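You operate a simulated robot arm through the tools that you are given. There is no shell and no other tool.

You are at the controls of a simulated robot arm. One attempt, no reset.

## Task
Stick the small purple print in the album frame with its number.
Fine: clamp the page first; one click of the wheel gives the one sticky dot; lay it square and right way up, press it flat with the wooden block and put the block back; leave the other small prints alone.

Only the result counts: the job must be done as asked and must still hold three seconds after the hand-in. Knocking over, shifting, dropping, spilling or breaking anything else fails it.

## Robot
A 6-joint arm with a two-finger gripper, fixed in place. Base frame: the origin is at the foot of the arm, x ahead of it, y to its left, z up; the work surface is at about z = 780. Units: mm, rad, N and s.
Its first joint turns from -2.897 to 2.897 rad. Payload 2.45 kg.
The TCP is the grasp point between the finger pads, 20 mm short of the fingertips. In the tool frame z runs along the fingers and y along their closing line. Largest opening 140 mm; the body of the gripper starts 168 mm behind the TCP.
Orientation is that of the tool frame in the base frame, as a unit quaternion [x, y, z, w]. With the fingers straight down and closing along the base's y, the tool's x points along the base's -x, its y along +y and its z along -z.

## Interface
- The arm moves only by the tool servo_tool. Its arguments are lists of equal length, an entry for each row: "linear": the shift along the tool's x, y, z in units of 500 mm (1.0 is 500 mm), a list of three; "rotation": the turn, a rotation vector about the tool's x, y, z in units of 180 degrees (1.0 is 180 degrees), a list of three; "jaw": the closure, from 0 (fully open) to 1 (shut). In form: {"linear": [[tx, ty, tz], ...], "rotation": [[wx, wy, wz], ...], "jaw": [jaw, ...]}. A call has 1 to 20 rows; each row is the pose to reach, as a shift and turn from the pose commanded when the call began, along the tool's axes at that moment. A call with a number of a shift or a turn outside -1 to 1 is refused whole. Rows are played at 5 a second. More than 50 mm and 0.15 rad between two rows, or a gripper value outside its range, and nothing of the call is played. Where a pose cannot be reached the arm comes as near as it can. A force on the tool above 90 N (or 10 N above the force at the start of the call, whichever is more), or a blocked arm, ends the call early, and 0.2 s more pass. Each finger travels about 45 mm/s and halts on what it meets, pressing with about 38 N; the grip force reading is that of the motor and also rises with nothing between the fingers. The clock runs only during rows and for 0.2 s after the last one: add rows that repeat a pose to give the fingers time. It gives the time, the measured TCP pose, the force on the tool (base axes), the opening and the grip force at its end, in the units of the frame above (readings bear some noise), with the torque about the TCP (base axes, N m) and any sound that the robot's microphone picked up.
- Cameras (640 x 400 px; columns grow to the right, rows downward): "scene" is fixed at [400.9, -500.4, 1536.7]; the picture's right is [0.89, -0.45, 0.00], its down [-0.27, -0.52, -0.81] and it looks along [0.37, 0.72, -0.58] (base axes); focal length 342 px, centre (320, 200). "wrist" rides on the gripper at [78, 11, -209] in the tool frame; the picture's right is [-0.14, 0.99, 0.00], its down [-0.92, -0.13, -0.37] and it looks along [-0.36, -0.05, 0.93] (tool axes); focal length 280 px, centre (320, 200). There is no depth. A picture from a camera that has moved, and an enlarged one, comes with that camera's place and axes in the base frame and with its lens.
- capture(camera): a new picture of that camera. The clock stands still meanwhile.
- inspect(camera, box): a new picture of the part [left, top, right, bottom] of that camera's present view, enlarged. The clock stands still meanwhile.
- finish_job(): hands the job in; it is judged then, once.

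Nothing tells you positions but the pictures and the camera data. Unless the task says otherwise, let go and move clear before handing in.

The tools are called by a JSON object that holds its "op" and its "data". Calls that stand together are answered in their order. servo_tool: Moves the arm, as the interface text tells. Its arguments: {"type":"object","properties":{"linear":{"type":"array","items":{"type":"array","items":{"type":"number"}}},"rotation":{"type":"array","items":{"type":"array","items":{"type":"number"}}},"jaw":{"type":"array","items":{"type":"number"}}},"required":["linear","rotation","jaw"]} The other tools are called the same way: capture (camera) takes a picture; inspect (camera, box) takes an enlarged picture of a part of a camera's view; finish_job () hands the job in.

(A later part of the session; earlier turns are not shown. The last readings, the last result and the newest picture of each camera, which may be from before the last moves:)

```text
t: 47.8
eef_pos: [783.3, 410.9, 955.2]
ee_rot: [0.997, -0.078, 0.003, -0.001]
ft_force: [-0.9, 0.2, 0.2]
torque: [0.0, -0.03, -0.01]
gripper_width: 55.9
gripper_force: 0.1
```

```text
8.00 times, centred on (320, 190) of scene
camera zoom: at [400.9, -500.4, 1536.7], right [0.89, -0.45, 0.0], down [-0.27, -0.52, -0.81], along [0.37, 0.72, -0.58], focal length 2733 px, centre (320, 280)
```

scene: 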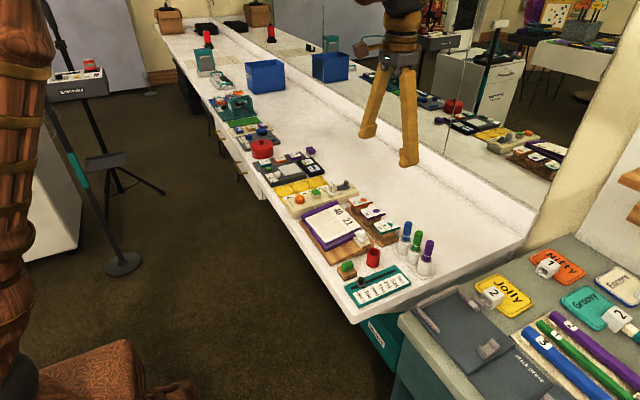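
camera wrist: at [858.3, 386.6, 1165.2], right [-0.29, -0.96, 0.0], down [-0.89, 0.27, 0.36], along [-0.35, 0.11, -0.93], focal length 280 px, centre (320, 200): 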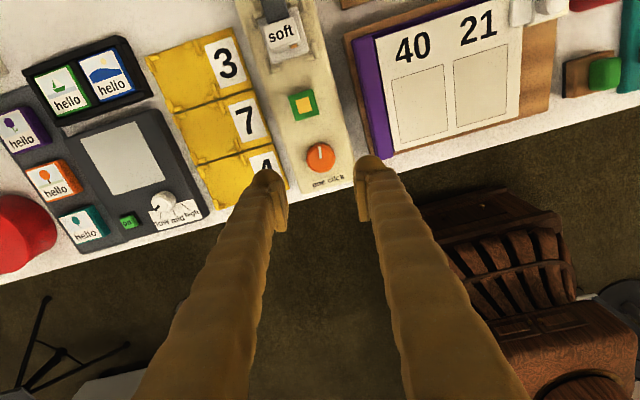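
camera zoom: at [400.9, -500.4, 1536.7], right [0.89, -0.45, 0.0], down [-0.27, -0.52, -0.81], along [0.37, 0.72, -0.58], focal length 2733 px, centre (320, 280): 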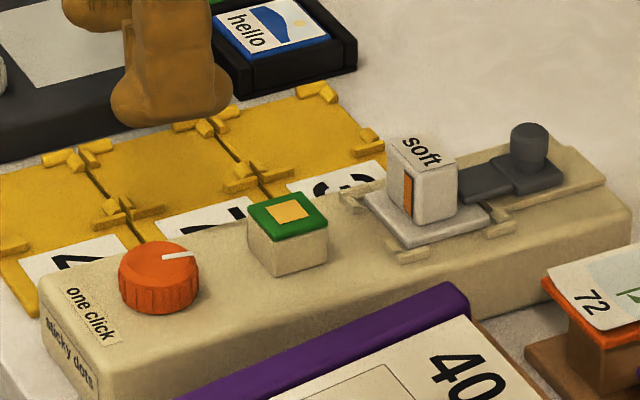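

One dot sits on the green pad. Now I'll turn the gripper back to its neutral heading so I can see and reach the prints.

{"op": "servo_tool", "data": {"linear": [[0, 0, 0], [0, 0, 0], [0, 0, 0], [0, 0, 0], [0, 0, 0], [0, 0, 0], [0, 0, 0], [0, 0, 0], [0, 0, 0], [0, 0, 0], [0, 0, 0], [0, 0, 0], [0, 0, 0], [0, 0, 0], [0, 0, 0], [0, 0, 0], [0, 0, 0], [0, 0, 0], [0, 0, 0], [0, 0, 0]], "rotation": [[0, 0, 0.0437], [0, 0, 0.0874], [0, 0, 0.1311], [0, 0, 0.1748], [0, 0, 0.2185], [0, 0, 0.2622], [0, 0, 0.3059], [0, 0, 0.3496], [0, 0, 0.3933], [0, 0, 0.437], [0, 0, 0.4807], [0, 0, 0.5244], [0, 0, 0.5681], [0, 0, 0.6118], [0, 0, 0.6555], [0, 0, 0.6992], [0, 0, 0.7429], [0, 0, 0.7866], [0, 0, 0.8303], [0, 0, 0.874]], "jaw": [0.6, 0.6, 0.6, 0.6, 0.6, 0.6, 0.6, 0.6, 0.6, 0.6, 0.6, 0.6, 0.6, 0.6, 0.6, 0.6, 0.6, 0.6, 0.6, 0.6]}}

{"op": "servo_tool", "data": {"linear": [[0, 0, 0], [0, 0, 0], [0, 0, 0]], "rotation": [[0, 0, 0.04], [0, 0, 0.0765], [0, 0, 0.0765]], "jaw": [0.6, 0.6, 0.6]}}

```text
t: 52.0
eef_pos: [785.0, 408.4, 955.3]
ee_rot: [-0.119, 0.993, 0.002, 0.003]
ft_force: [0.5, 0.0, -1.0]
torque: [-0.02, -0.01, 0.0]
gripper_width: 56.0
gripper_force: 0.0
```

```text
t: 52.8
eef_pos: [783.3, 409.8, 955.3]
ee_rot: [0.0, 1.0, 0.002, 0.002]
ft_force: [-0.5, 0.9, -0.5]
torque: [-0.02, -0.02, -0.01]
gripper_width: 56.2
gripper_force: 0.0
```

Now I'll move over the purple print for a close look.

{"op": "servo_tool", "data": {"linear": [[-0.045, -0.061, 0], [-0.09, -0.122, 0], [-0.135, -0.183, 0], [-0.18, -0.244, 0], [-0.225, -0.305, 0], [-0.27, -0.367, 0.01], [-0.27, -0.367, 0.01]], "rotation": [[0.0013, 0.0013, 0], [0.0013, 0.0013, 0], [0.0013, 0.0013, 0], [0.0013, 0.0013, 0], [0.0013, 0.0013, 0], [0.0013, 0.0013, 0], [0.0013, 0.0013, 0]], "jaw": [0.6, 0.5, 0.4, 0.3, 0.2, 0.2, 0.2]}}

{"op": "capture", "data": {"camera": "wrist"}}

{"op": "inspect", "data": {"camera": "wrist", "box": [240, 120, 420, 280]}}

{"op": "inspect", "data": {"camera": "scene", "box": [345, 190, 405, 240]}}

```text
t: 54.4
eef_pos: [919.6, 227.3, 951.4]
ee_rot: [0.0, 1.0, -0.001, 0.0]
ft_force: [0.2, 0.0, 0.0]
torque: [0.0, 0.01, 0.03]
gripper_width: 112.0
gripper_force: 0.1
```

```text
taken
camera wrist: at [841.7, 237.6, 1159.3], right [0.14, 0.99, 0.0], down [0.92, -0.13, 0.37], along [0.37, -0.05, -0.93], focal length 280 px, centre (320, 200)
```

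wrist: 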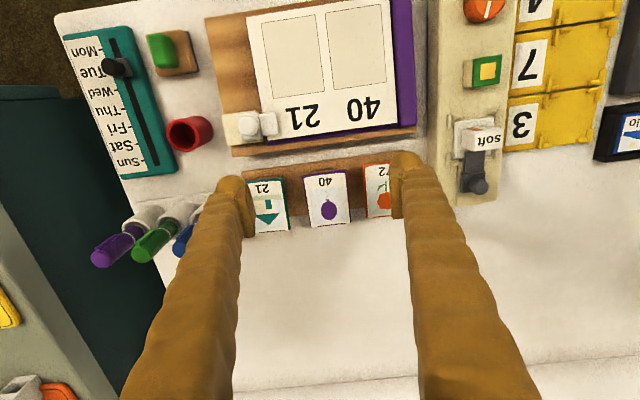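

```text
2.50 times, centred on (330, 200) of wrist
camera zoom: at [841.7, 237.6, 1159.3], right [0.14, 0.99, 0.0], down [0.92, -0.13, 0.37], along [0.37, -0.05, -0.93], focal length 701 px, centre (295, 200)
```

zoom: 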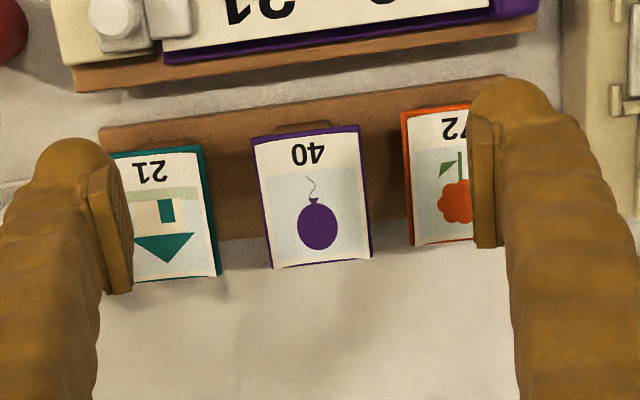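

```text
8.00 times, centred on (375, 215) of scene
camera zoom: at [400.9, -500.4, 1536.7], right [0.89, -0.45, 0.0], down [-0.27, -0.52, -0.81], along [0.37, 0.72, -0.58], focal length 2733 px, centre (-120, 80)
```

zoom: 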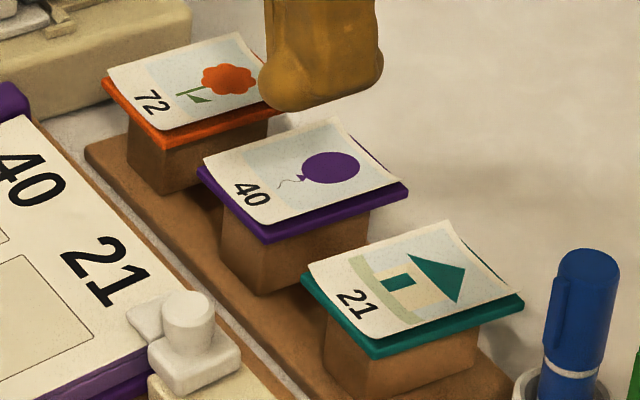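

The purple print measures about 53 × 71 mm, centred near (971, 229), with the plate's top edge around z≈834, on a narrower pedestal. I'll zoom in on its edge thickness and the overhang.

{"op": "inspect", "data": {"camera": "scene", "box": [364, 202, 400, 228]}}

{"op": "inspect", "data": {"camera": "wrist", "box": [295, 160, 365, 235]}}

```text
15.38 times, centred on (382, 215) of scene
camera zoom: at [400.9, -500.4, 1536.7], right [0.89, -0.45, 0.0], down [-0.27, -0.52, -0.81], along [0.37, 0.72, -0.58], focal length 5256 px, centre (-634, -31)
```

zoom: 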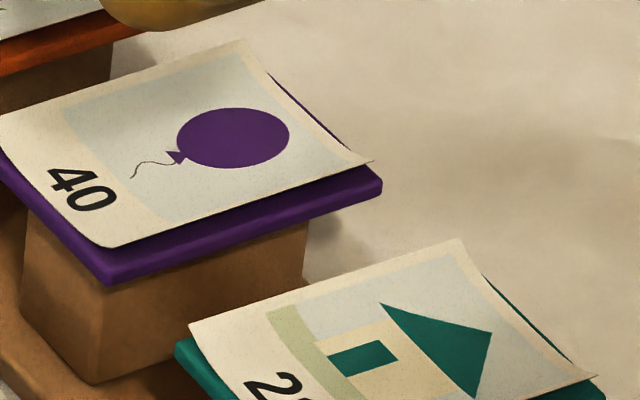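

```text
5.33 times, centred on (330, 198) of wrist
camera zoom: at [841.7, 237.6, 1159.3], right [0.14, 0.99, 0.0], down [0.92, -0.13, 0.37], along [0.37, -0.05, -0.93], focal length 1495 px, centre (267, 213)
```

zoom: 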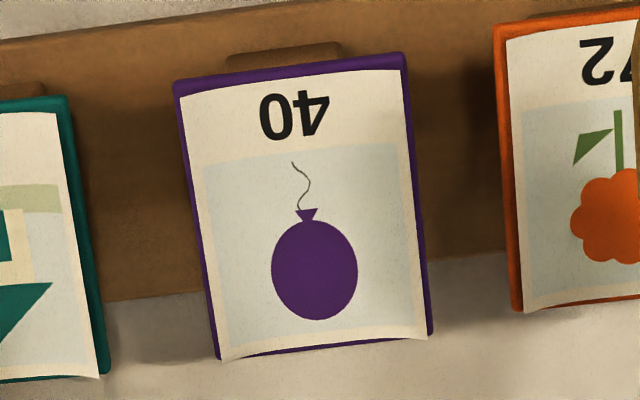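

The gaps between neighbouring prints (~21–24 mm) look too narrow for my fingers, which behaved about 20+ mm thick, so gripping front-to-back along x would be cleaner. I'll first test how far the arm reaches above the print.

{"op": "servo_tool", "data": {"linear": [[-0.05, 0.004, 0], [-0.104, 0.006, 0], [-0.104, 0.006, 0], [-0.104, 0.006, 0]], "rotation": [[0, 0, 0], [0, 0, 0], [0, 0, 0], [0, 0, 0]], "jaw": [0.2, 0.2, 0.2, 0.2]}}

{"op": "inspect", "data": {"camera": "wrist", "box": [220, 60, 420, 220]}}

```text
t: 55.4
eef_pos: [969.9, 230.3, 951.4]
ee_rot: [0.001, 1.0, -0.001, 0.001]
ft_force: [0.2, -0.2, -0.1]
torque: [0.04, 0.04, 0.02]
gripper_width: 112.1
gripper_force: 0.1
```

```text
2.50 times, centred on (320, 140) of wrist
camera zoom: at [891.6, 240.5, 1159.5], right [0.14, 0.99, 0.0], down [0.92, -0.13, 0.37], along [0.37, -0.05, -0.93], focal length 701 px, centre (320, 350)
```

zoom: 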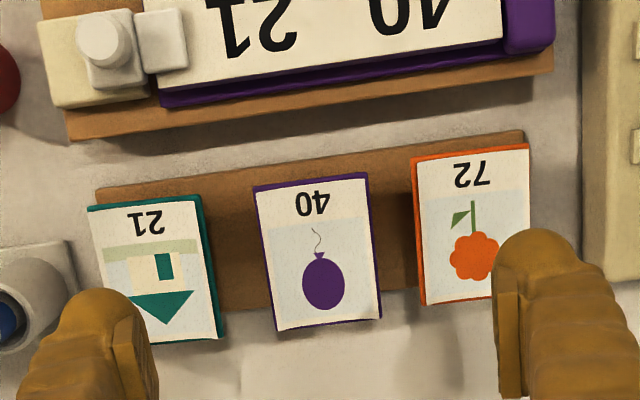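

The arm reaches directly above the print, so a front-to-back grip is possible. I'll rotate the gripper 90° (closing along x) with an 86 mm opening and check alignment.

{"op": "servo_tool", "data": {"linear": [[0, 0, 0], [0, 0, 0], [0, 0, 0], [0, 0, 0], [0, 0, 0], [0, 0, 0], [0, 0, 0], [0, 0, 0], [0, 0, 0], [0, 0, 0], [0, 0, 0], [0, 0, 0], [0, 0, 0]], "rotation": [[0, 0, -0.0417], [0, 0, -0.0833], [0, 0, -0.125], [0, 0, -0.1667], [0, 0, -0.2083], [0, 0, -0.25], [0, 0, -0.2917], [0, 0, -0.3333], [0, 0, -0.375], [0, 0, -0.4167], [0, 0, -0.4583], [0, 0, -0.5], [0, 0, -0.5]], "jaw": [0.386, 0.386, 0.386, 0.386, 0.386, 0.386, 0.386, 0.386, 0.386, 0.386, 0.386, 0.386, 0.386]}}

{"op": "capture", "data": {"camera": "wrist"}}

{"op": "inspect", "data": {"camera": "wrist", "box": [220, 60, 420, 220]}}

```text
t: 58.2
eef_pos: [969.0, 230.1, 951.0]
ee_rot: [0.708, -0.707, 0.002, 0.001]
ft_force: [-0.2, 0.3, -0.8]
torque: [0.0, -0.04, -0.03]
gripper_width: 86.0
gripper_force: 0.0
```

```text
taken
camera wrist: at [959.9, 150.7, 1160.0], right [-0.99, 0.14, 0.0], down [0.13, 0.92, 0.37], along [0.05, 0.36, -0.93], focal length 280 px, centre (320, 200)
```

wrist: 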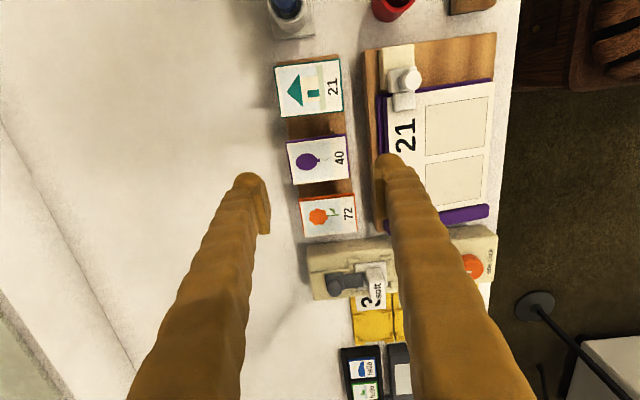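

```text
2.50 times, centred on (320, 140) of wrist
camera zoom: at [959.9, 150.7, 1160.0], right [-0.99, 0.14, 0.0], down [0.13, 0.92, 0.37], along [0.05, 0.36, -0.93], focal length 701 px, centre (320, 350)
```

zoom: 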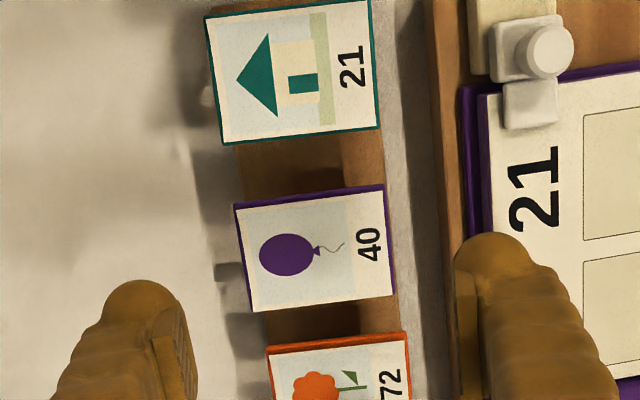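

Aligned well: print centre is about (972, 228) versus my (969–971, 230). I'll nudge and descend partway, then recheck.

{"op": "servo_tool", "data": {"linear": [[0.001, -0.004, 0.05], [0.002, -0.004, 0.1], [0.002, -0.004, 0.15], [0.002, -0.004, 0.15]], "rotation": [[0, 0, 0], [0, 0, 0], [0, 0, 0], [0, 0, 0]], "jaw": [0.386, 0.386, 0.386, 0.386]}}

{"op": "inspect", "data": {"camera": "wrist", "box": [220, 60, 420, 220]}}

{"op": "inspect", "data": {"camera": "scene", "box": [345, 180, 425, 240]}}

```text
t: 59.2
eef_pos: [973.2, 228.1, 874.6]
ee_rot: [0.707, -0.707, 0.001, 0.0]
ft_force: [0.1, 0.2, -0.8]
torque: [0.01, 0.01, 0.02]
gripper_width: 86.0
gripper_force: 0.1
```

```text
2.50 times, centred on (320, 140) of wrist
camera zoom: at [962.9, 149.8, 1084.6], right [-0.99, 0.14, 0.0], down [0.13, 0.92, 0.37], along [0.05, 0.36, -0.93], focal length 701 px, centre (320, 350)
```

zoom: 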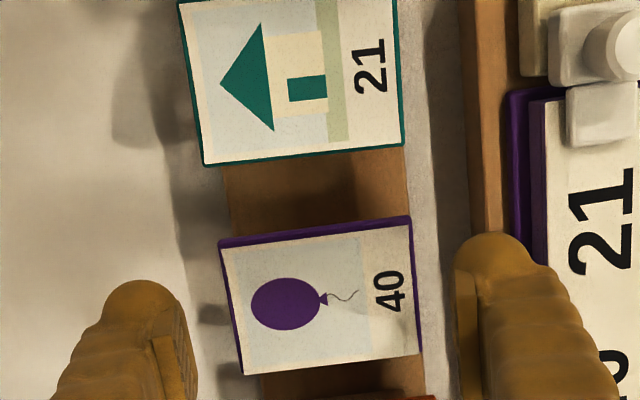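

```text
6.67 times, centred on (385, 210) of scene
camera zoom: at [400.9, -500.4, 1536.7], right [0.89, -0.45, 0.0], down [-0.27, -0.52, -0.81], along [0.37, 0.72, -0.58], focal length 2278 px, centre (-113, 133)
```

zoom: 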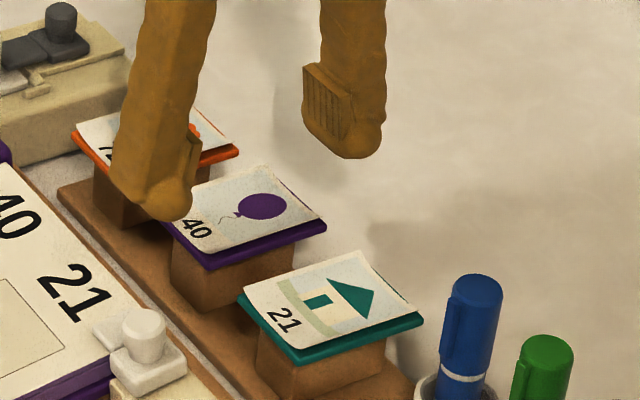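

Aligned within a millimetre or so, and the arm reaches at height. I'll go down so the plate edge sits about 8–13 mm above the fingertips.

{"op": "servo_tool", "data": {"linear": [[0, 0, 0.03], [0, 0, 0.055], [0, 0, 0.066], [0, 0, 0.066]], "rotation": [[0, 0, 0], [0, 0, 0], [0, 0, 0], [0, 0, 0]], "jaw": [0.386, 0.386, 0.386, 0.386]}}

{"op": "inspect", "data": {"camera": "scene", "box": [345, 190, 415, 240]}}

{"op": "inspect", "data": {"camera": "wrist", "box": [220, 60, 420, 220]}}

```text
t: 60.2
eef_pos: [972.7, 228.4, 842.9]
ee_rot: [-0.707, 0.708, -0.002, 0.0]
ft_force: [0.0, 0.2, 0.5]
torque: [-0.01, 0.0, -0.02]
gripper_width: 86.3
gripper_force: 0.1
```

```text
8.00 times, centred on (380, 215) of scene
camera zoom: at [400.9, -500.4, 1536.7], right [0.89, -0.45, 0.0], down [-0.27, -0.52, -0.81], along [0.37, 0.72, -0.58], focal length 2733 px, centre (-160, 80)
```

zoom: 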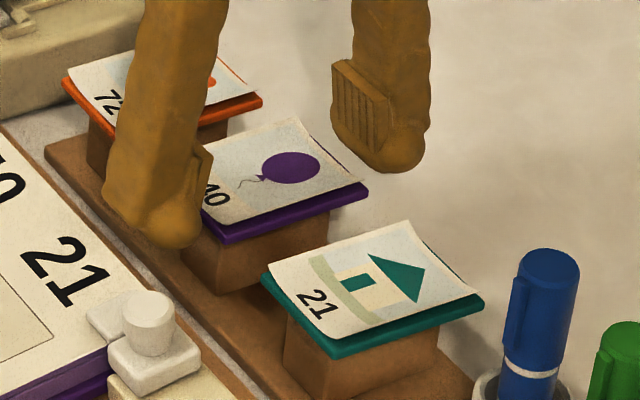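

```text
2.50 times, centred on (320, 140) of wrist
camera zoom: at [962.8, 149.4, 1052.1], right [-0.99, 0.14, 0.0], down [0.13, 0.92, 0.37], along [0.05, 0.36, -0.93], focal length 701 px, centre (320, 350)
```

zoom: 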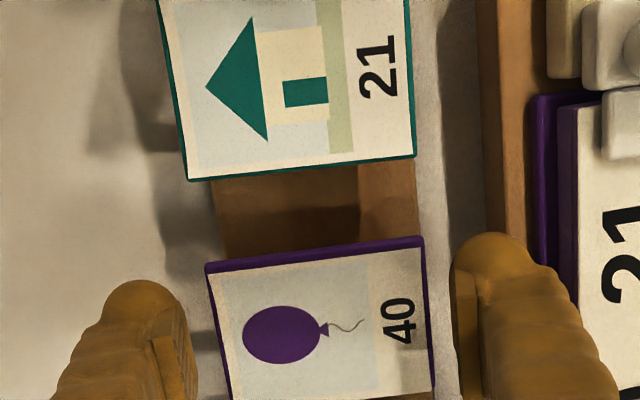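

The fingers straddle the print cleanly. I'll shift 1.5 mm and close on it.

{"op": "servo_tool", "data": {"linear": [[0, -0.003, 0.001], [0, -0.003, 0.001], [0, -0.003, 0.001], [0, -0.003, 0.001], [0, -0.003, 0.001]], "rotation": [[0, 0, 0], [0, 0, 0], [0, 0, 0], [0, 0, 0], [0, 0, 0]], "jaw": [0.386, 0.44, 0.48, 0.55, 0.55]}}

{"op": "inspect", "data": {"camera": "scene", "box": [345, 190, 415, 240]}}

{"op": "inspect", "data": {"camera": "wrist", "box": [220, 100, 420, 260]}}

```text
t: 61.4
eef_pos: [973.9, 227.0, 843.1]
ee_rot: [-0.707, 0.707, 0.0, -0.001]
ft_force: [-6.7, 0.0, 4.5]
torque: [-0.01, 0.28, 0.0]
gripper_width: 67.8
gripper_force: 3.6
```

```text
8.00 times, centred on (380, 215) of scene
camera zoom: at [400.9, -500.4, 1536.7], right [0.89, -0.45, 0.0], down [-0.27, -0.52, -0.81], along [0.37, 0.72, -0.58], focal length 2733 px, centre (-160, 80)
```

zoom: 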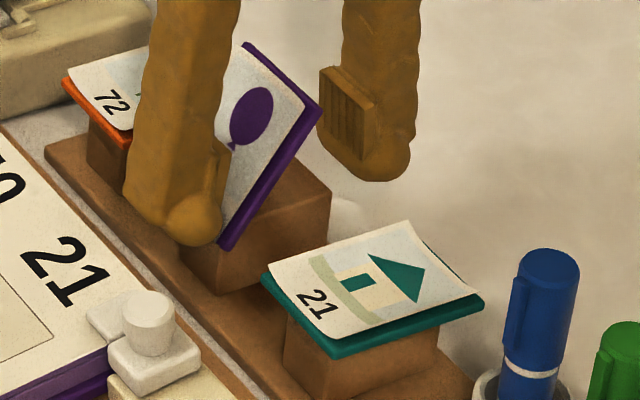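

```text
2.50 times, centred on (320, 180) of wrist
camera zoom: at [964.2, 149.1, 1051.8], right [-0.99, 0.14, 0.0], down [0.13, 0.92, 0.37], along [0.05, 0.36, -0.93], focal length 701 px, centre (320, 250)
```

zoom: 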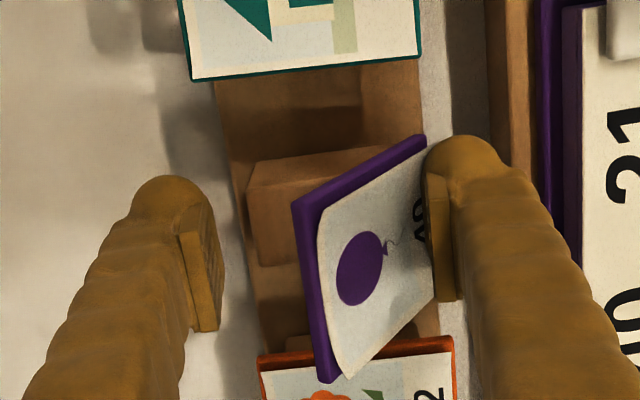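

The print popped up at its far end when squeezed and is leaning about 45° between the near finger and the pedestal. I'll look closely before releasing.

{"op": "inspect", "data": {"camera": "scene", "box": [352, 190, 402, 228]}}

{"op": "inspect", "data": {"camera": "wrist", "box": [265, 140, 375, 270]}}

```text
10.53 times, centred on (377, 209) of scene
camera zoom: at [400.9, -500.4, 1536.7], right [0.89, -0.45, 0.0], down [-0.27, -0.52, -0.81], along [0.37, 0.72, -0.58], focal length 3596 px, centre (-280, 105)
```

zoom: 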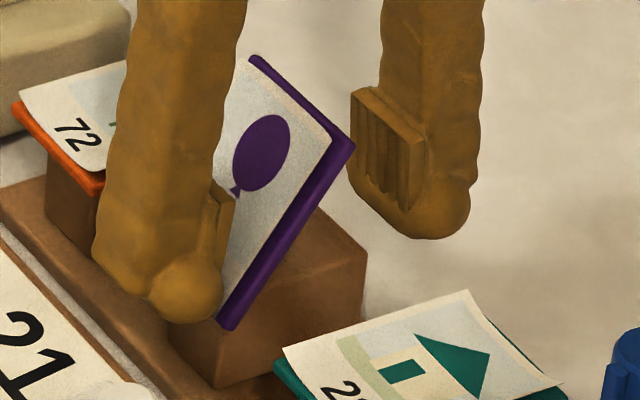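

```text
3.08 times, centred on (320, 205) of wrist
camera zoom: at [964.2, 149.1, 1051.8], right [-0.99, 0.14, 0.0], down [0.13, 0.92, 0.37], along [0.05, 0.36, -0.93], focal length 863 px, centre (320, 185)
```

zoom: 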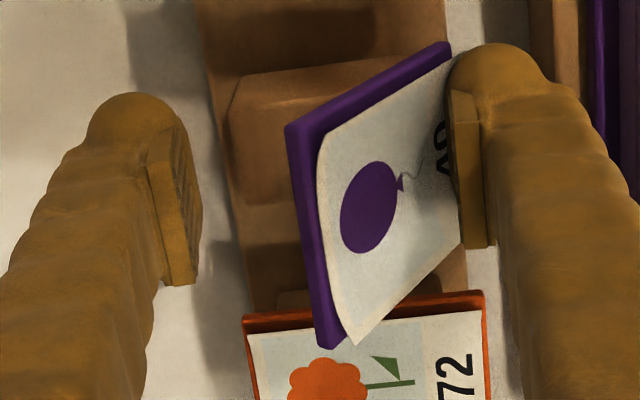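

The print's near edge is still on its pedestal and it has not touched its neighbours. I'll open the fingers so it can fall back flat on the pedestal.

{"op": "servo_tool", "data": {"linear": [[0, 0, 0], [0, 0, 0], [0, 0, 0]], "rotation": [[0, 0, 0], [0, 0, 0], [0, 0, 0]], "jaw": [0.42, 0.386, 0.386]}}

{"op": "inspect", "data": {"camera": "scene", "box": [352, 190, 402, 228]}}

{"op": "inspect", "data": {"camera": "wrist", "box": [240, 120, 400, 250]}}

```text
t: 62.2
eef_pos: [973.7, 227.3, 842.7]
ee_rot: [0.707, -0.707, 0.001, 0.0]
ft_force: [0.4, -0.1, 0.1]
torque: [0.0, -0.01, 0.02]
gripper_width: 85.8
gripper_force: 0.0
```

```text
10.53 times, centred on (377, 209) of scene
camera zoom: at [400.9, -500.4, 1536.7], right [0.89, -0.45, 0.0], down [-0.27, -0.52, -0.81], along [0.37, 0.72, -0.58], focal length 3596 px, centre (-280, 105)
```

zoom: 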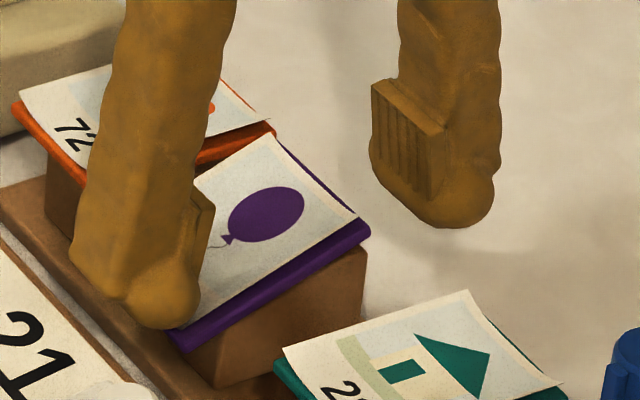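

```text
3.08 times, centred on (320, 185) of wrist
camera zoom: at [964.3, 149.1, 1051.6], right [-0.99, 0.14, 0.0], down [0.13, 0.92, 0.37], along [0.05, 0.36, -0.93], focal length 863 px, centre (320, 246)
```

zoom: 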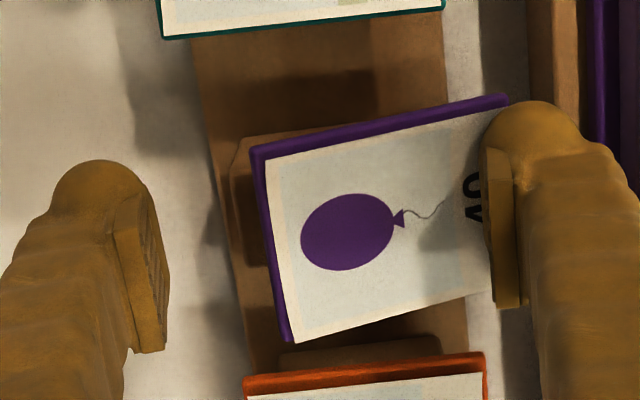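

The print now rests tilted about 20°, with its near end under the near fingertip and its weight over the pedestal. I'll raise slowly so it settles flat.

{"op": "servo_tool", "data": {"linear": [[0, 0, -0.01], [0, 0, -0.02], [0, 0, -0.03], [0, 0, -0.05], [0, 0, -0.1], [0, 0, -0.15], [0, 0, -0.15]], "rotation": [[0, 0, 0], [0, 0, 0], [0, 0, 0], [0, 0, 0], [0, 0, 0], [0, 0, 0], [0, 0, 0]], "jaw": [0.386, 0.386, 0.386, 0.386, 0.386, 0.386, 0.386]}}

{"op": "inspect", "data": {"camera": "scene", "box": [345, 190, 415, 240]}}

{"op": "inspect", "data": {"camera": "wrist", "box": [240, 60, 440, 220]}}

```text
t: 63.8
eef_pos: [973.1, 227.2, 916.9]
ee_rot: [-0.707, 0.707, -0.001, 0.0]
ft_force: [-0.5, 0.0, 0.2]
torque: [-0.01, 0.0, -0.03]
gripper_width: 86.0
gripper_force: 0.0
```

```text
8.00 times, centred on (380, 215) of scene
camera zoom: at [400.9, -500.4, 1536.7], right [0.89, -0.45, 0.0], down [-0.27, -0.52, -0.81], along [0.37, 0.72, -0.58], focal length 2733 px, centre (-160, 80)
```

zoom: 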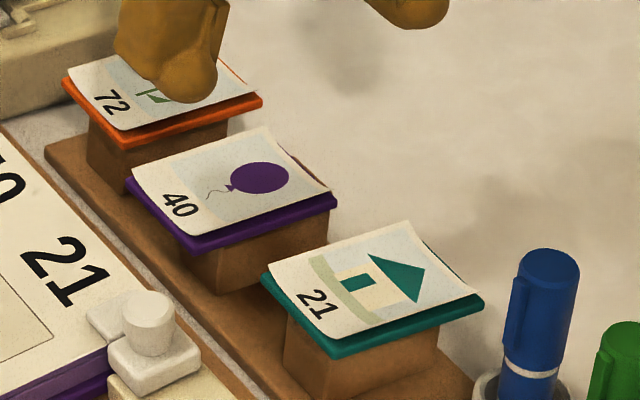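

```text
2.50 times, centred on (340, 140) of wrist
camera zoom: at [963.3, 149.0, 1126.3], right [-0.99, 0.14, 0.0], down [0.13, 0.92, 0.37], along [0.05, 0.36, -0.93], focal length 701 px, centre (270, 350)
```

zoom: 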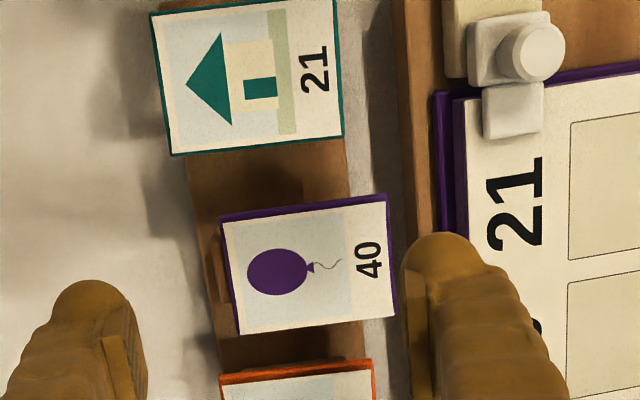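

The print lies flat again, shifted about 15 mm toward me (centre ≈ (957, 227)). I learned the flat pads only begin ~14 mm above the fingertips, so I'll first push the print gently back with the near finger, then grip deeper, at TCP height.

{"op": "servo_tool", "data": {"linear": [[0, 0.0264, 0], [0, 0.0264, 0.05], [0, 0.0264, 0.1], [0, 0.0264, 0.145], [0, 0.0264, 0.145]], "rotation": [[0, 0, 0], [0, 0, 0], [0, 0, 0], [0, 0, 0], [0, 0, 0]], "jaw": [0.386, 0.386, 0.386, 0.386, 0.386]}}

{"op": "inspect", "data": {"camera": "scene", "box": [345, 190, 415, 240]}}

{"op": "inspect", "data": {"camera": "wrist", "box": [240, 100, 440, 260]}}

```text
t: 65.0
eef_pos: [960.5, 227.6, 845.2]
ee_rot: [-0.707, 0.707, -0.001, 0.0]
ft_force: [-0.7, 0.0, 0.0]
torque: [0.01, 0.0, 0.01]
gripper_width: 86.0
gripper_force: 0.0
```

```text
8.00 times, centred on (380, 215) of scene
camera zoom: at [400.9, -500.4, 1536.7], right [0.89, -0.45, 0.0], down [-0.27, -0.52, -0.81], along [0.37, 0.72, -0.58], focal length 2733 px, centre (-160, 80)
```

zoom: 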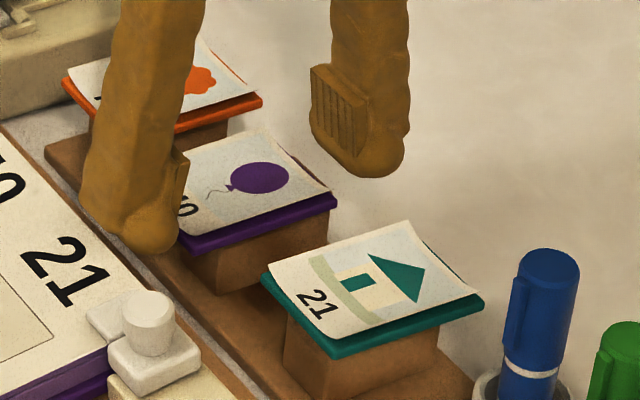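

```text
2.50 times, centred on (340, 180) of wrist
camera zoom: at [951.0, 148.4, 1054.4], right [-0.99, 0.14, 0.0], down [0.13, 0.92, 0.37], along [0.05, 0.36, -0.93], focal length 701 px, centre (270, 250)
```

zoom: 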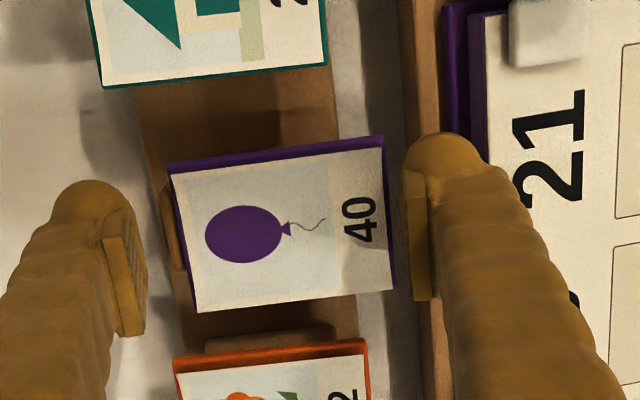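

Clear on both sides with no contact. Now I'll lower 2 mm more and push the print slowly back in +x.

{"op": "servo_tool", "data": {"linear": [[0, 0, 0.004], [0, -0.006, 0.004], [0, -0.012, 0.004], [0, -0.018, 0.004], [0, -0.024, 0.004], [0, -0.03, 0.004], [0, -0.034, 0.004], [0, -0.034, 0.004]], "rotation": [[0, 0, 0], [0, 0, 0], [0, 0, 0], [0, 0, 0], [0, 0, 0], [0, 0, 0], [0, 0, 0], [0, 0, 0]], "jaw": [0.386, 0.386, 0.386, 0.386, 0.386, 0.386, 0.386, 0.386]}}

{"op": "inspect", "data": {"camera": "scene", "box": [345, 190, 415, 240]}}

{"op": "inspect", "data": {"camera": "wrist", "box": [240, 100, 440, 260]}}

```text
t: 66.8
eef_pos: [977.6, 227.7, 842.7]
ee_rot: [-0.707, 0.708, -0.001, 0.0]
ft_force: [-0.8, 0.2, 0.1]
torque: [0.01, 0.03, 0.0]
gripper_width: 86.3
gripper_force: 0.2
```

```text
8.00 times, centred on (380, 215) of scene
camera zoom: at [400.9, -500.4, 1536.7], right [0.89, -0.45, 0.0], down [-0.27, -0.52, -0.81], along [0.37, 0.72, -0.58], focal length 2733 px, centre (-160, 80)
```

zoom: 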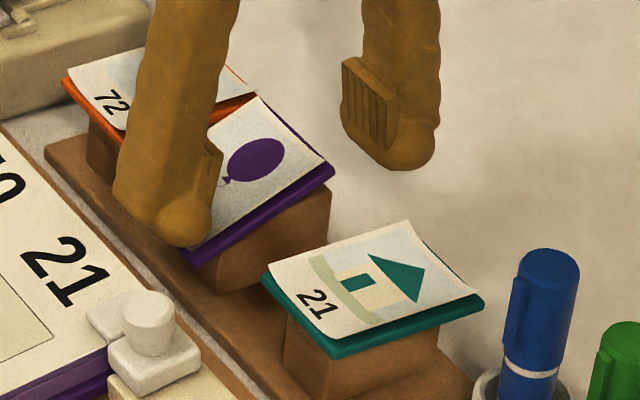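

```text
2.50 times, centred on (340, 180) of wrist
camera zoom: at [967.7, 148.9, 1052.1], right [-0.99, 0.14, 0.0], down [0.13, 0.92, 0.37], along [0.05, 0.36, -0.93], focal length 701 px, centre (270, 250)
```

zoom: 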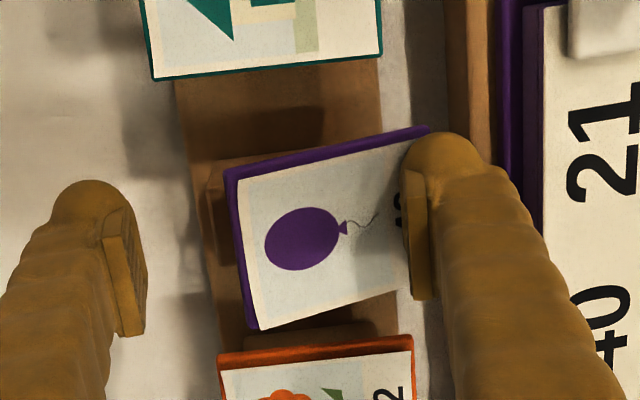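

The rounded fingertip rode over the print's near end instead of pushing it. I'll rise again and let it settle, then measure.

{"op": "servo_tool", "data": {"linear": [[0, 0, -0.01], [0, 0, -0.02], [0, 0, -0.03], [0, 0, -0.05], [0, 0, -0.1], [0, 0, -0.15], [0, 0, -0.15]], "rotation": [[0, 0, 0], [0, 0, 0], [0, 0, 0], [0, 0, 0], [0, 0, 0], [0, 0, 0], [0, 0, 0]], "jaw": [0.386, 0.386, 0.386, 0.386, 0.386, 0.386, 0.386]}}

{"op": "inspect", "data": {"camera": "scene", "box": [345, 190, 415, 240]}}

{"op": "inspect", "data": {"camera": "wrist", "box": [240, 60, 440, 220]}}

```text
t: 68.4
eef_pos: [977.0, 227.8, 918.9]
ee_rot: [0.707, -0.707, 0.001, 0.0]
ft_force: [-0.3, 0.2, -0.1]
torque: [0.01, 0.0, 0.01]
gripper_width: 86.0
gripper_force: 0.1
```

```text
8.00 times, centred on (380, 215) of scene
camera zoom: at [400.9, -500.4, 1536.7], right [0.89, -0.45, 0.0], down [-0.27, -0.52, -0.81], along [0.37, 0.72, -0.58], focal length 2733 px, centre (-160, 80)
```

zoom: 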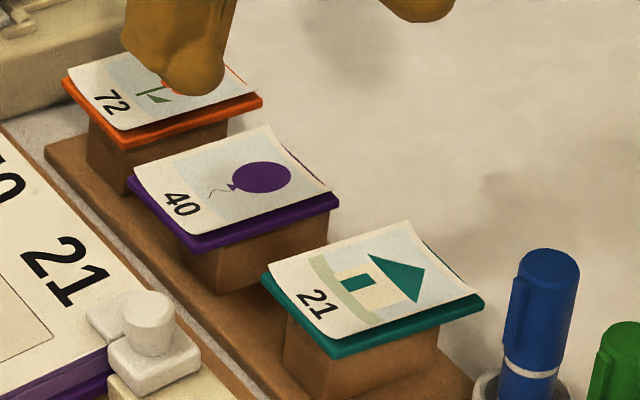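

```text
2.50 times, centred on (340, 140) of wrist
camera zoom: at [966.7, 149.5, 1128.2], right [-0.99, 0.14, 0.0], down [0.13, 0.92, 0.37], along [0.05, 0.36, -0.93], focal length 701 px, centre (270, 350)
```

zoom: 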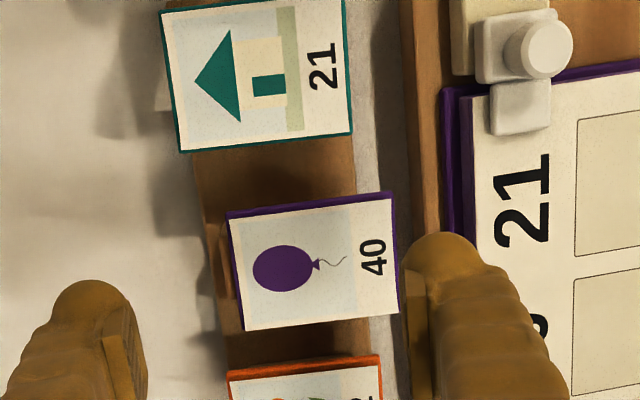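

The print lies flat with its centre at about (957.7, 228), z≈828–834. I'll straddle it tightly with a 77 mm opening biased 1.5 mm away from the album, and check alignment just above.

{"op": "servo_tool", "data": {"linear": [[0, 0.037, 0], [0, 0.037, 0.05], [0, 0.037, 0.1], [0, 0.037, 0.114], [0, 0.037, 0.114]], "rotation": [[0, 0, 0], [0, 0, 0], [0, 0, 0], [0, 0, 0], [0, 0, 0]], "jaw": [0.386, 0.4, 0.45, 0.45, 0.45]}}

{"op": "inspect", "data": {"camera": "scene", "box": [345, 190, 415, 240]}}

{"op": "inspect", "data": {"camera": "wrist", "box": [240, 80, 440, 240]}}

```text
t: 69.6
eef_pos: [959.5, 227.7, 859.6]
ee_rot: [-0.707, 0.707, -0.001, 0.0]
ft_force: [-0.2, 0.3, -0.6]
torque: [-0.01, -0.02, 0.02]
gripper_width: 77.1
gripper_force: 0.0
```

```text
8.00 times, centred on (380, 215) of scene
camera zoom: at [400.9, -500.4, 1536.7], right [0.89, -0.45, 0.0], down [-0.27, -0.52, -0.81], along [0.37, 0.72, -0.58], focal length 2733 px, centre (-160, 80)
```

zoom: 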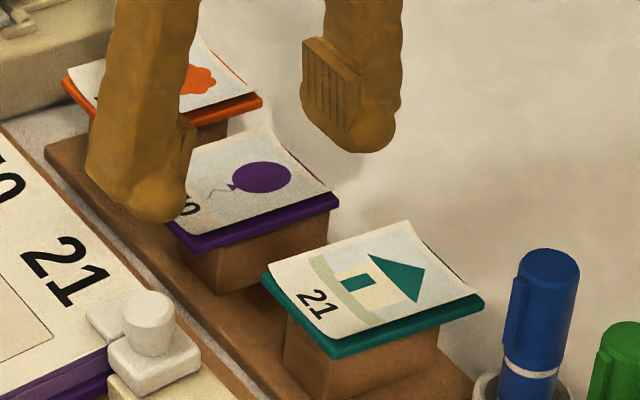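

```text
2.50 times, centred on (340, 160) of wrist
camera zoom: at [949.8, 149.7, 1069.4], right [-0.99, 0.14, 0.0], down [0.13, 0.92, 0.37], along [0.05, 0.36, -0.93], focal length 701 px, centre (270, 300)
```

zoom: 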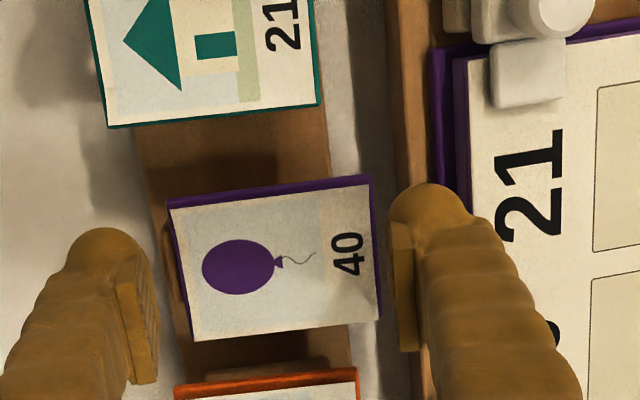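

The near side clearance is only about 1 mm, so I'll shift slightly and widen to 79 mm, then descend in stages watching the force.

{"op": "servo_tool", "data": {"linear": [[0, 0.0024, 0], [0, 0.0024, 0.015], [0, 0.0024, 0.03], [0, 0.0024, 0.03]], "rotation": [[0, 0, 0], [0, 0, 0], [0, 0, 0], [0, 0, 0]], "jaw": [0.436, 0.436, 0.436, 0.436]}}

{"op": "inspect", "data": {"camera": "wrist", "box": [240, 80, 440, 240]}}

{"op": "inspect", "data": {"camera": "scene", "box": [345, 190, 415, 240]}}

```text
t: 70.6
eef_pos: [959.4, 226.6, 845.8]
ee_rot: [-0.707, 0.708, -0.001, 0.0]
ft_force: [-0.1, 1.0, -0.3]
torque: [-0.02, 0.01, 0.0]
gripper_width: 78.8
gripper_force: 0.1
```

```text
2.50 times, centred on (340, 160) of wrist
camera zoom: at [948.0, 149.2, 1054.8], right [-0.99, 0.14, 0.0], down [0.13, 0.92, 0.37], along [0.05, 0.36, -0.93], focal length 701 px, centre (270, 300)
```

zoom: 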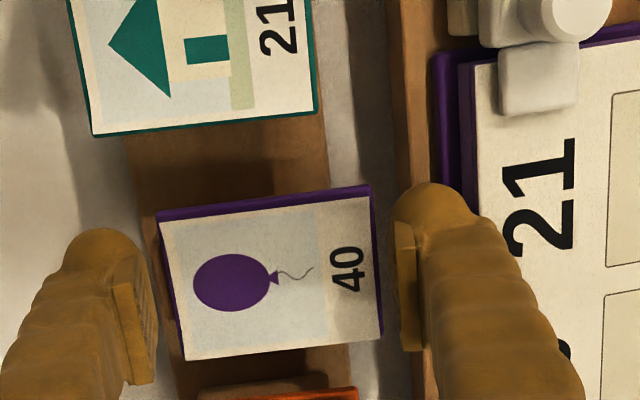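

```text
8.00 times, centred on (380, 215) of scene
camera zoom: at [400.9, -500.4, 1536.7], right [0.89, -0.45, 0.0], down [-0.27, -0.52, -0.81], along [0.37, 0.72, -0.58], focal length 2733 px, centre (-160, 80)
```

zoom: 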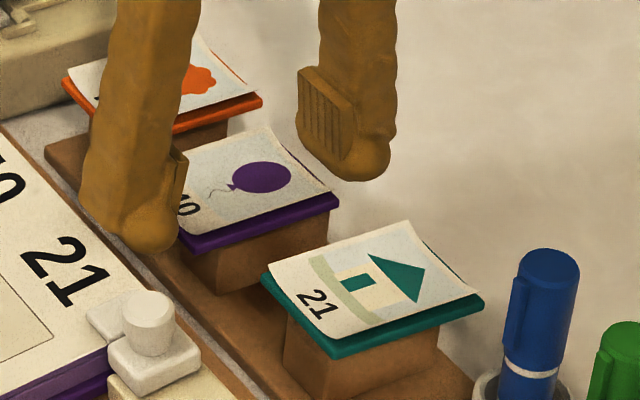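

Gaps look equal on both sides. I'll continue down to TCP z≈835 in small steps.

{"op": "servo_tool", "data": {"linear": [[0, 0, 0.006], [0, 0, 0.012], [0, 0, 0.018], [0, 0, 0.022], [0, 0, 0.022]], "rotation": [[0, 0, 0], [0, 0, 0], [0, 0, 0], [0, 0, 0], [0, 0, 0]], "jaw": [0.436, 0.436, 0.436, 0.436, 0.436]}}

{"op": "inspect", "data": {"camera": "wrist", "box": [240, 80, 440, 240]}}

{"op": "inspect", "data": {"camera": "scene", "box": [345, 190, 415, 240]}}

```text
t: 71.8
eef_pos: [956.8, 227.5, 834.1]
ee_rot: [-0.707, 0.707, -0.001, 0.0]
ft_force: [2.8, -1.6, 0.9]
torque: [-0.02, -0.05, 0.0]
gripper_width: 80.3
gripper_force: 1.0
```

```text
2.50 times, centred on (340, 160) of wrist
camera zoom: at [947.7, 149.7, 1043.4], right [-0.99, 0.14, 0.0], down [0.13, 0.92, 0.37], along [0.05, 0.36, -0.93], focal length 701 px, centre (270, 300)
```

zoom: 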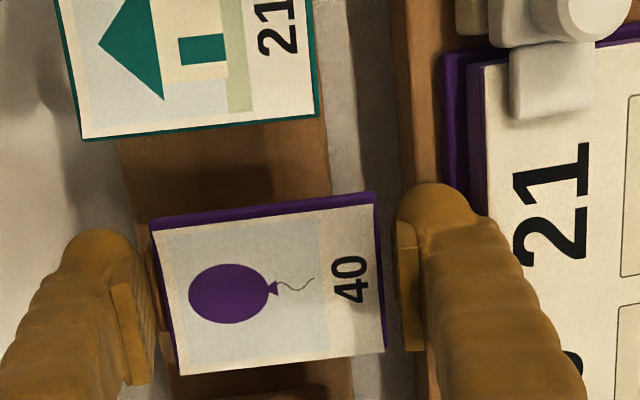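

```text
8.00 times, centred on (380, 215) of scene
camera zoom: at [400.9, -500.4, 1536.7], right [0.89, -0.45, 0.0], down [-0.27, -0.52, -0.81], along [0.37, 0.72, -0.58], focal length 2733 px, centre (-160, 80)
```

zoom: 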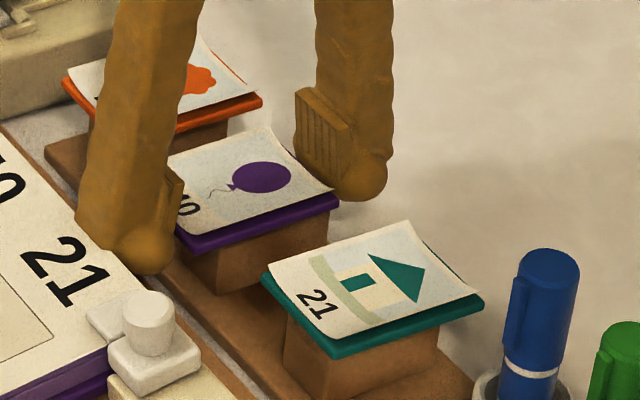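

A slight contact: the far fingertip touches the pedestal's back face. The near finger is now deep enough for its flat pad to push, so I'll slide the print back over the pedestal with it.

{"op": "servo_tool", "data": {"linear": [[0, -0.005, 0], [0, -0.01, 0], [0, -0.015, 0], [0, -0.02, 0], [0, -0.02, 0]], "rotation": [[0, 0, 0], [0, 0, 0], [0, 0, 0], [0, 0, 0], [0, 0, 0]], "jaw": [0.436, 0.436, 0.436, 0.436, 0.436]}}

{"op": "inspect", "data": {"camera": "wrist", "box": [240, 80, 440, 240]}}

{"op": "inspect", "data": {"camera": "scene", "box": [345, 190, 415, 240]}}

```text
t: 73.0
eef_pos: [967.8, 227.7, 833.7]
ee_rot: [0.707, -0.707, 0.001, 0.001]
ft_force: [0.6, -0.3, 0.2]
torque: [0.03, 0.0, -0.01]
gripper_width: 78.9
gripper_force: 0.0
```

```text
2.50 times, centred on (340, 160) of wrist
camera zoom: at [958.2, 149.3, 1042.9], right [-0.99, 0.14, 0.0], down [0.13, 0.92, 0.37], along [0.05, 0.36, -0.93], focal length 701 px, centre (270, 300)
```

zoom: 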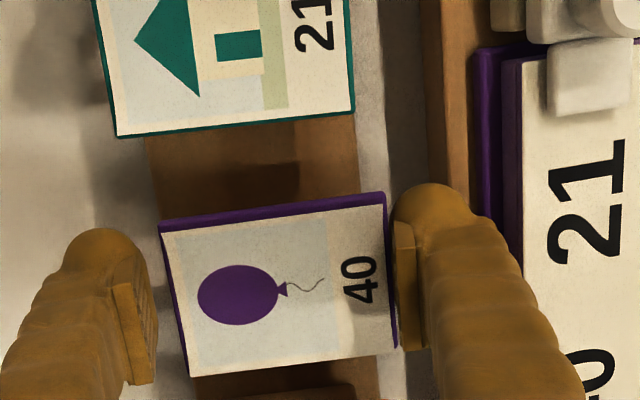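

```text
8.00 times, centred on (380, 215) of scene
camera zoom: at [400.9, -500.4, 1536.7], right [0.89, -0.45, 0.0], down [-0.27, -0.52, -0.81], along [0.37, 0.72, -0.58], focal length 2733 px, centre (-160, 80)
```

zoom: 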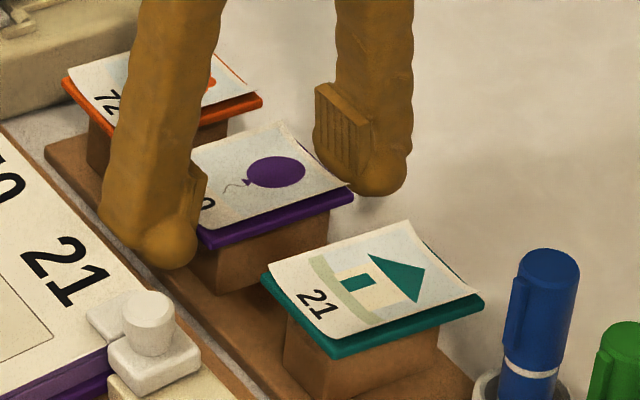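

The print slides back flat. I'll push another 7 mm.

{"op": "servo_tool", "data": {"linear": [[0, -0.005, 0], [0, -0.01, 0], [0, -0.015, 0], [0, -0.015, 0]], "rotation": [[0, 0, 0], [0, 0, 0], [0, 0, 0], [0, 0, 0]], "jaw": [0.436, 0.436, 0.436, 0.436]}}

{"op": "inspect", "data": {"camera": "wrist", "box": [240, 80, 440, 240]}}

{"op": "inspect", "data": {"camera": "scene", "box": [345, 190, 415, 240]}}

```text
t: 74.0
eef_pos: [976.0, 227.2, 836.1]
ee_rot: [0.707, -0.707, 0.001, 0.0]
ft_force: [0.7, 0.9, -0.5]
torque: [0.0, -0.02, -0.02]
gripper_width: 79.1
gripper_force: 0.0
```

```text
2.50 times, centred on (340, 160) of wrist
camera zoom: at [966.0, 149.1, 1044.0], right [-0.99, 0.14, 0.0], down [0.13, 0.92, 0.37], along [0.05, 0.36, -0.93], focal length 701 px, centre (270, 300)
```

zoom: 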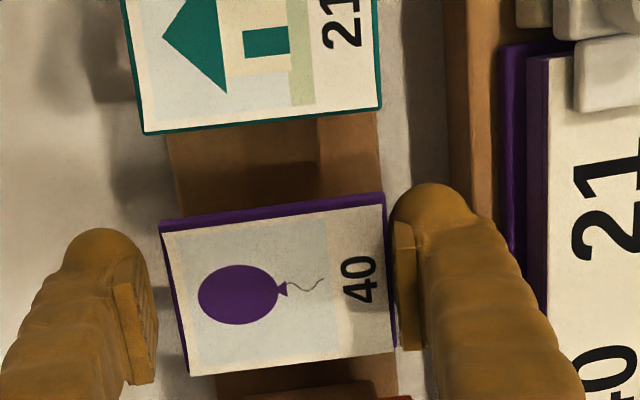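

```text
8.00 times, centred on (380, 215) of scene
camera zoom: at [400.9, -500.4, 1536.7], right [0.89, -0.45, 0.0], down [-0.27, -0.52, -0.81], along [0.37, 0.72, -0.58], focal length 2733 px, centre (-160, 80)
```

zoom: 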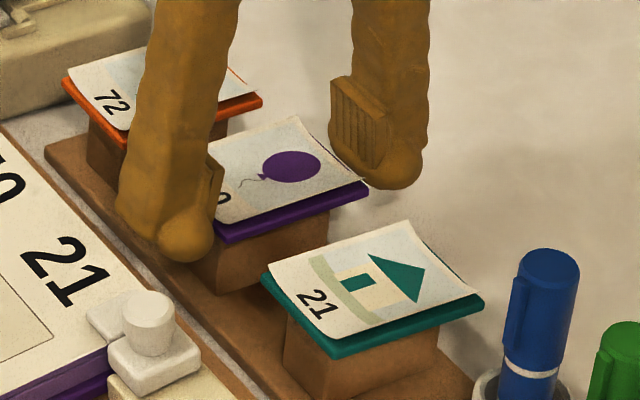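

The print is back where it started. I'll centre the gripper, lower 3 mm so the pads meet the plate edge, and close.

{"op": "servo_tool", "data": {"linear": [[0, 0.008, 0.006], [0, 0.008, 0.006], [0, 0.008, 0.006], [0, 0.008, 0.006], [0, 0.008, 0.006], [0, 0.008, 0.006]], "rotation": [[0, 0, 0], [0, 0, 0], [0, 0, 0], [0, 0, 0], [0, 0, 0], [0, 0, 0]], "jaw": [0.436, 0.436, 0.46, 0.48, 0.5, 0.5]}}

{"op": "inspect", "data": {"camera": "wrist", "box": [240, 80, 440, 240]}}

{"op": "inspect", "data": {"camera": "scene", "box": [345, 190, 415, 240]}}

```text
t: 75.4
eef_pos: [972.2, 227.0, 831.5]
ee_rot: [-0.707, 0.707, -0.001, 0.0]
ft_force: [0.2, -0.7, 0.3]
torque: [-0.02, -0.04, -0.01]
gripper_width: 70.8
gripper_force: 1.0
```

```text
2.50 times, centred on (340, 160) of wrist
camera zoom: at [961.6, 149.4, 1041.0], right [-0.99, 0.14, 0.0], down [0.13, 0.92, 0.37], along [0.05, 0.36, -0.93], focal length 701 px, centre (270, 300)
```

zoom: 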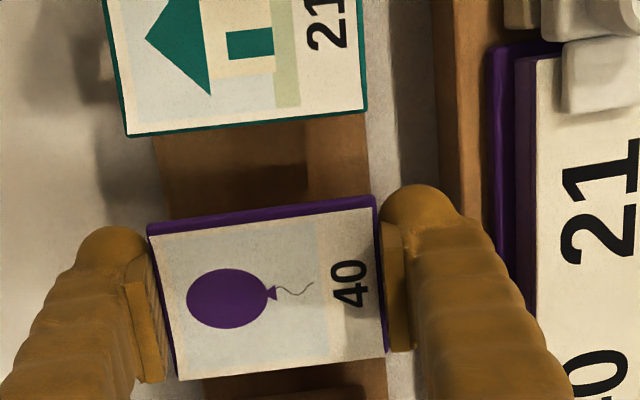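

```text
8.00 times, centred on (380, 215) of scene
camera zoom: at [400.9, -500.4, 1536.7], right [0.89, -0.45, 0.0], down [-0.27, -0.52, -0.81], along [0.37, 0.72, -0.58], focal length 2733 px, centre (-160, 80)
```

zoom: 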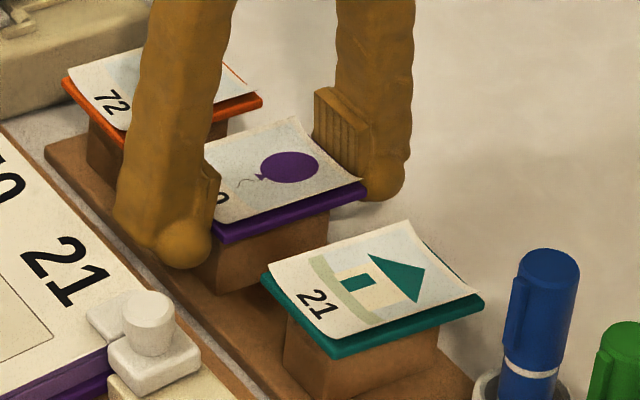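

Now flat between the pads at 70.8 mm. I'll tighten gently in small increments.

{"op": "servo_tool", "data": {"linear": [[0, 0, 0], [0, 0, 0], [0, 0, 0]], "rotation": [[0, 0, 0], [0, 0, 0], [0, 0, 0]], "jaw": [0.505, 0.51, 0.515]}}

{"op": "inspect", "data": {"camera": "scene", "box": [345, 190, 415, 240]}}

```text
t: 76.2
eef_pos: [973.2, 227.0, 832.8]
ee_rot: [-0.707, 0.708, -0.001, 0.0]
ft_force: [-0.3, -0.2, 0.1]
torque: [0.01, -0.01, -0.02]
gripper_width: 69.2
gripper_force: 1.4
```

```text
8.00 times, centred on (380, 215) of scene
camera zoom: at [400.9, -500.4, 1536.7], right [0.89, -0.45, 0.0], down [-0.27, -0.52, -0.81], along [0.37, 0.72, -0.58], focal length 2733 px, centre (-160, 80)
```

zoom: 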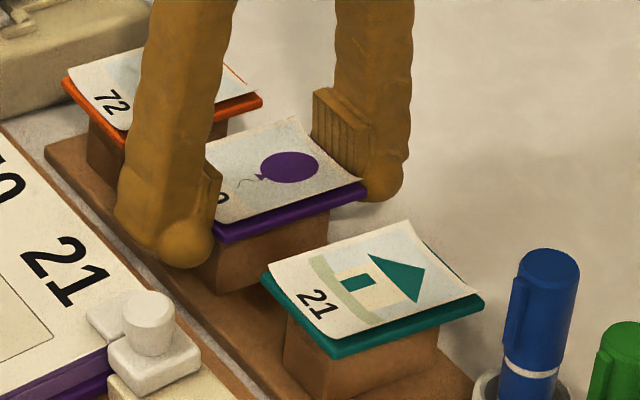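

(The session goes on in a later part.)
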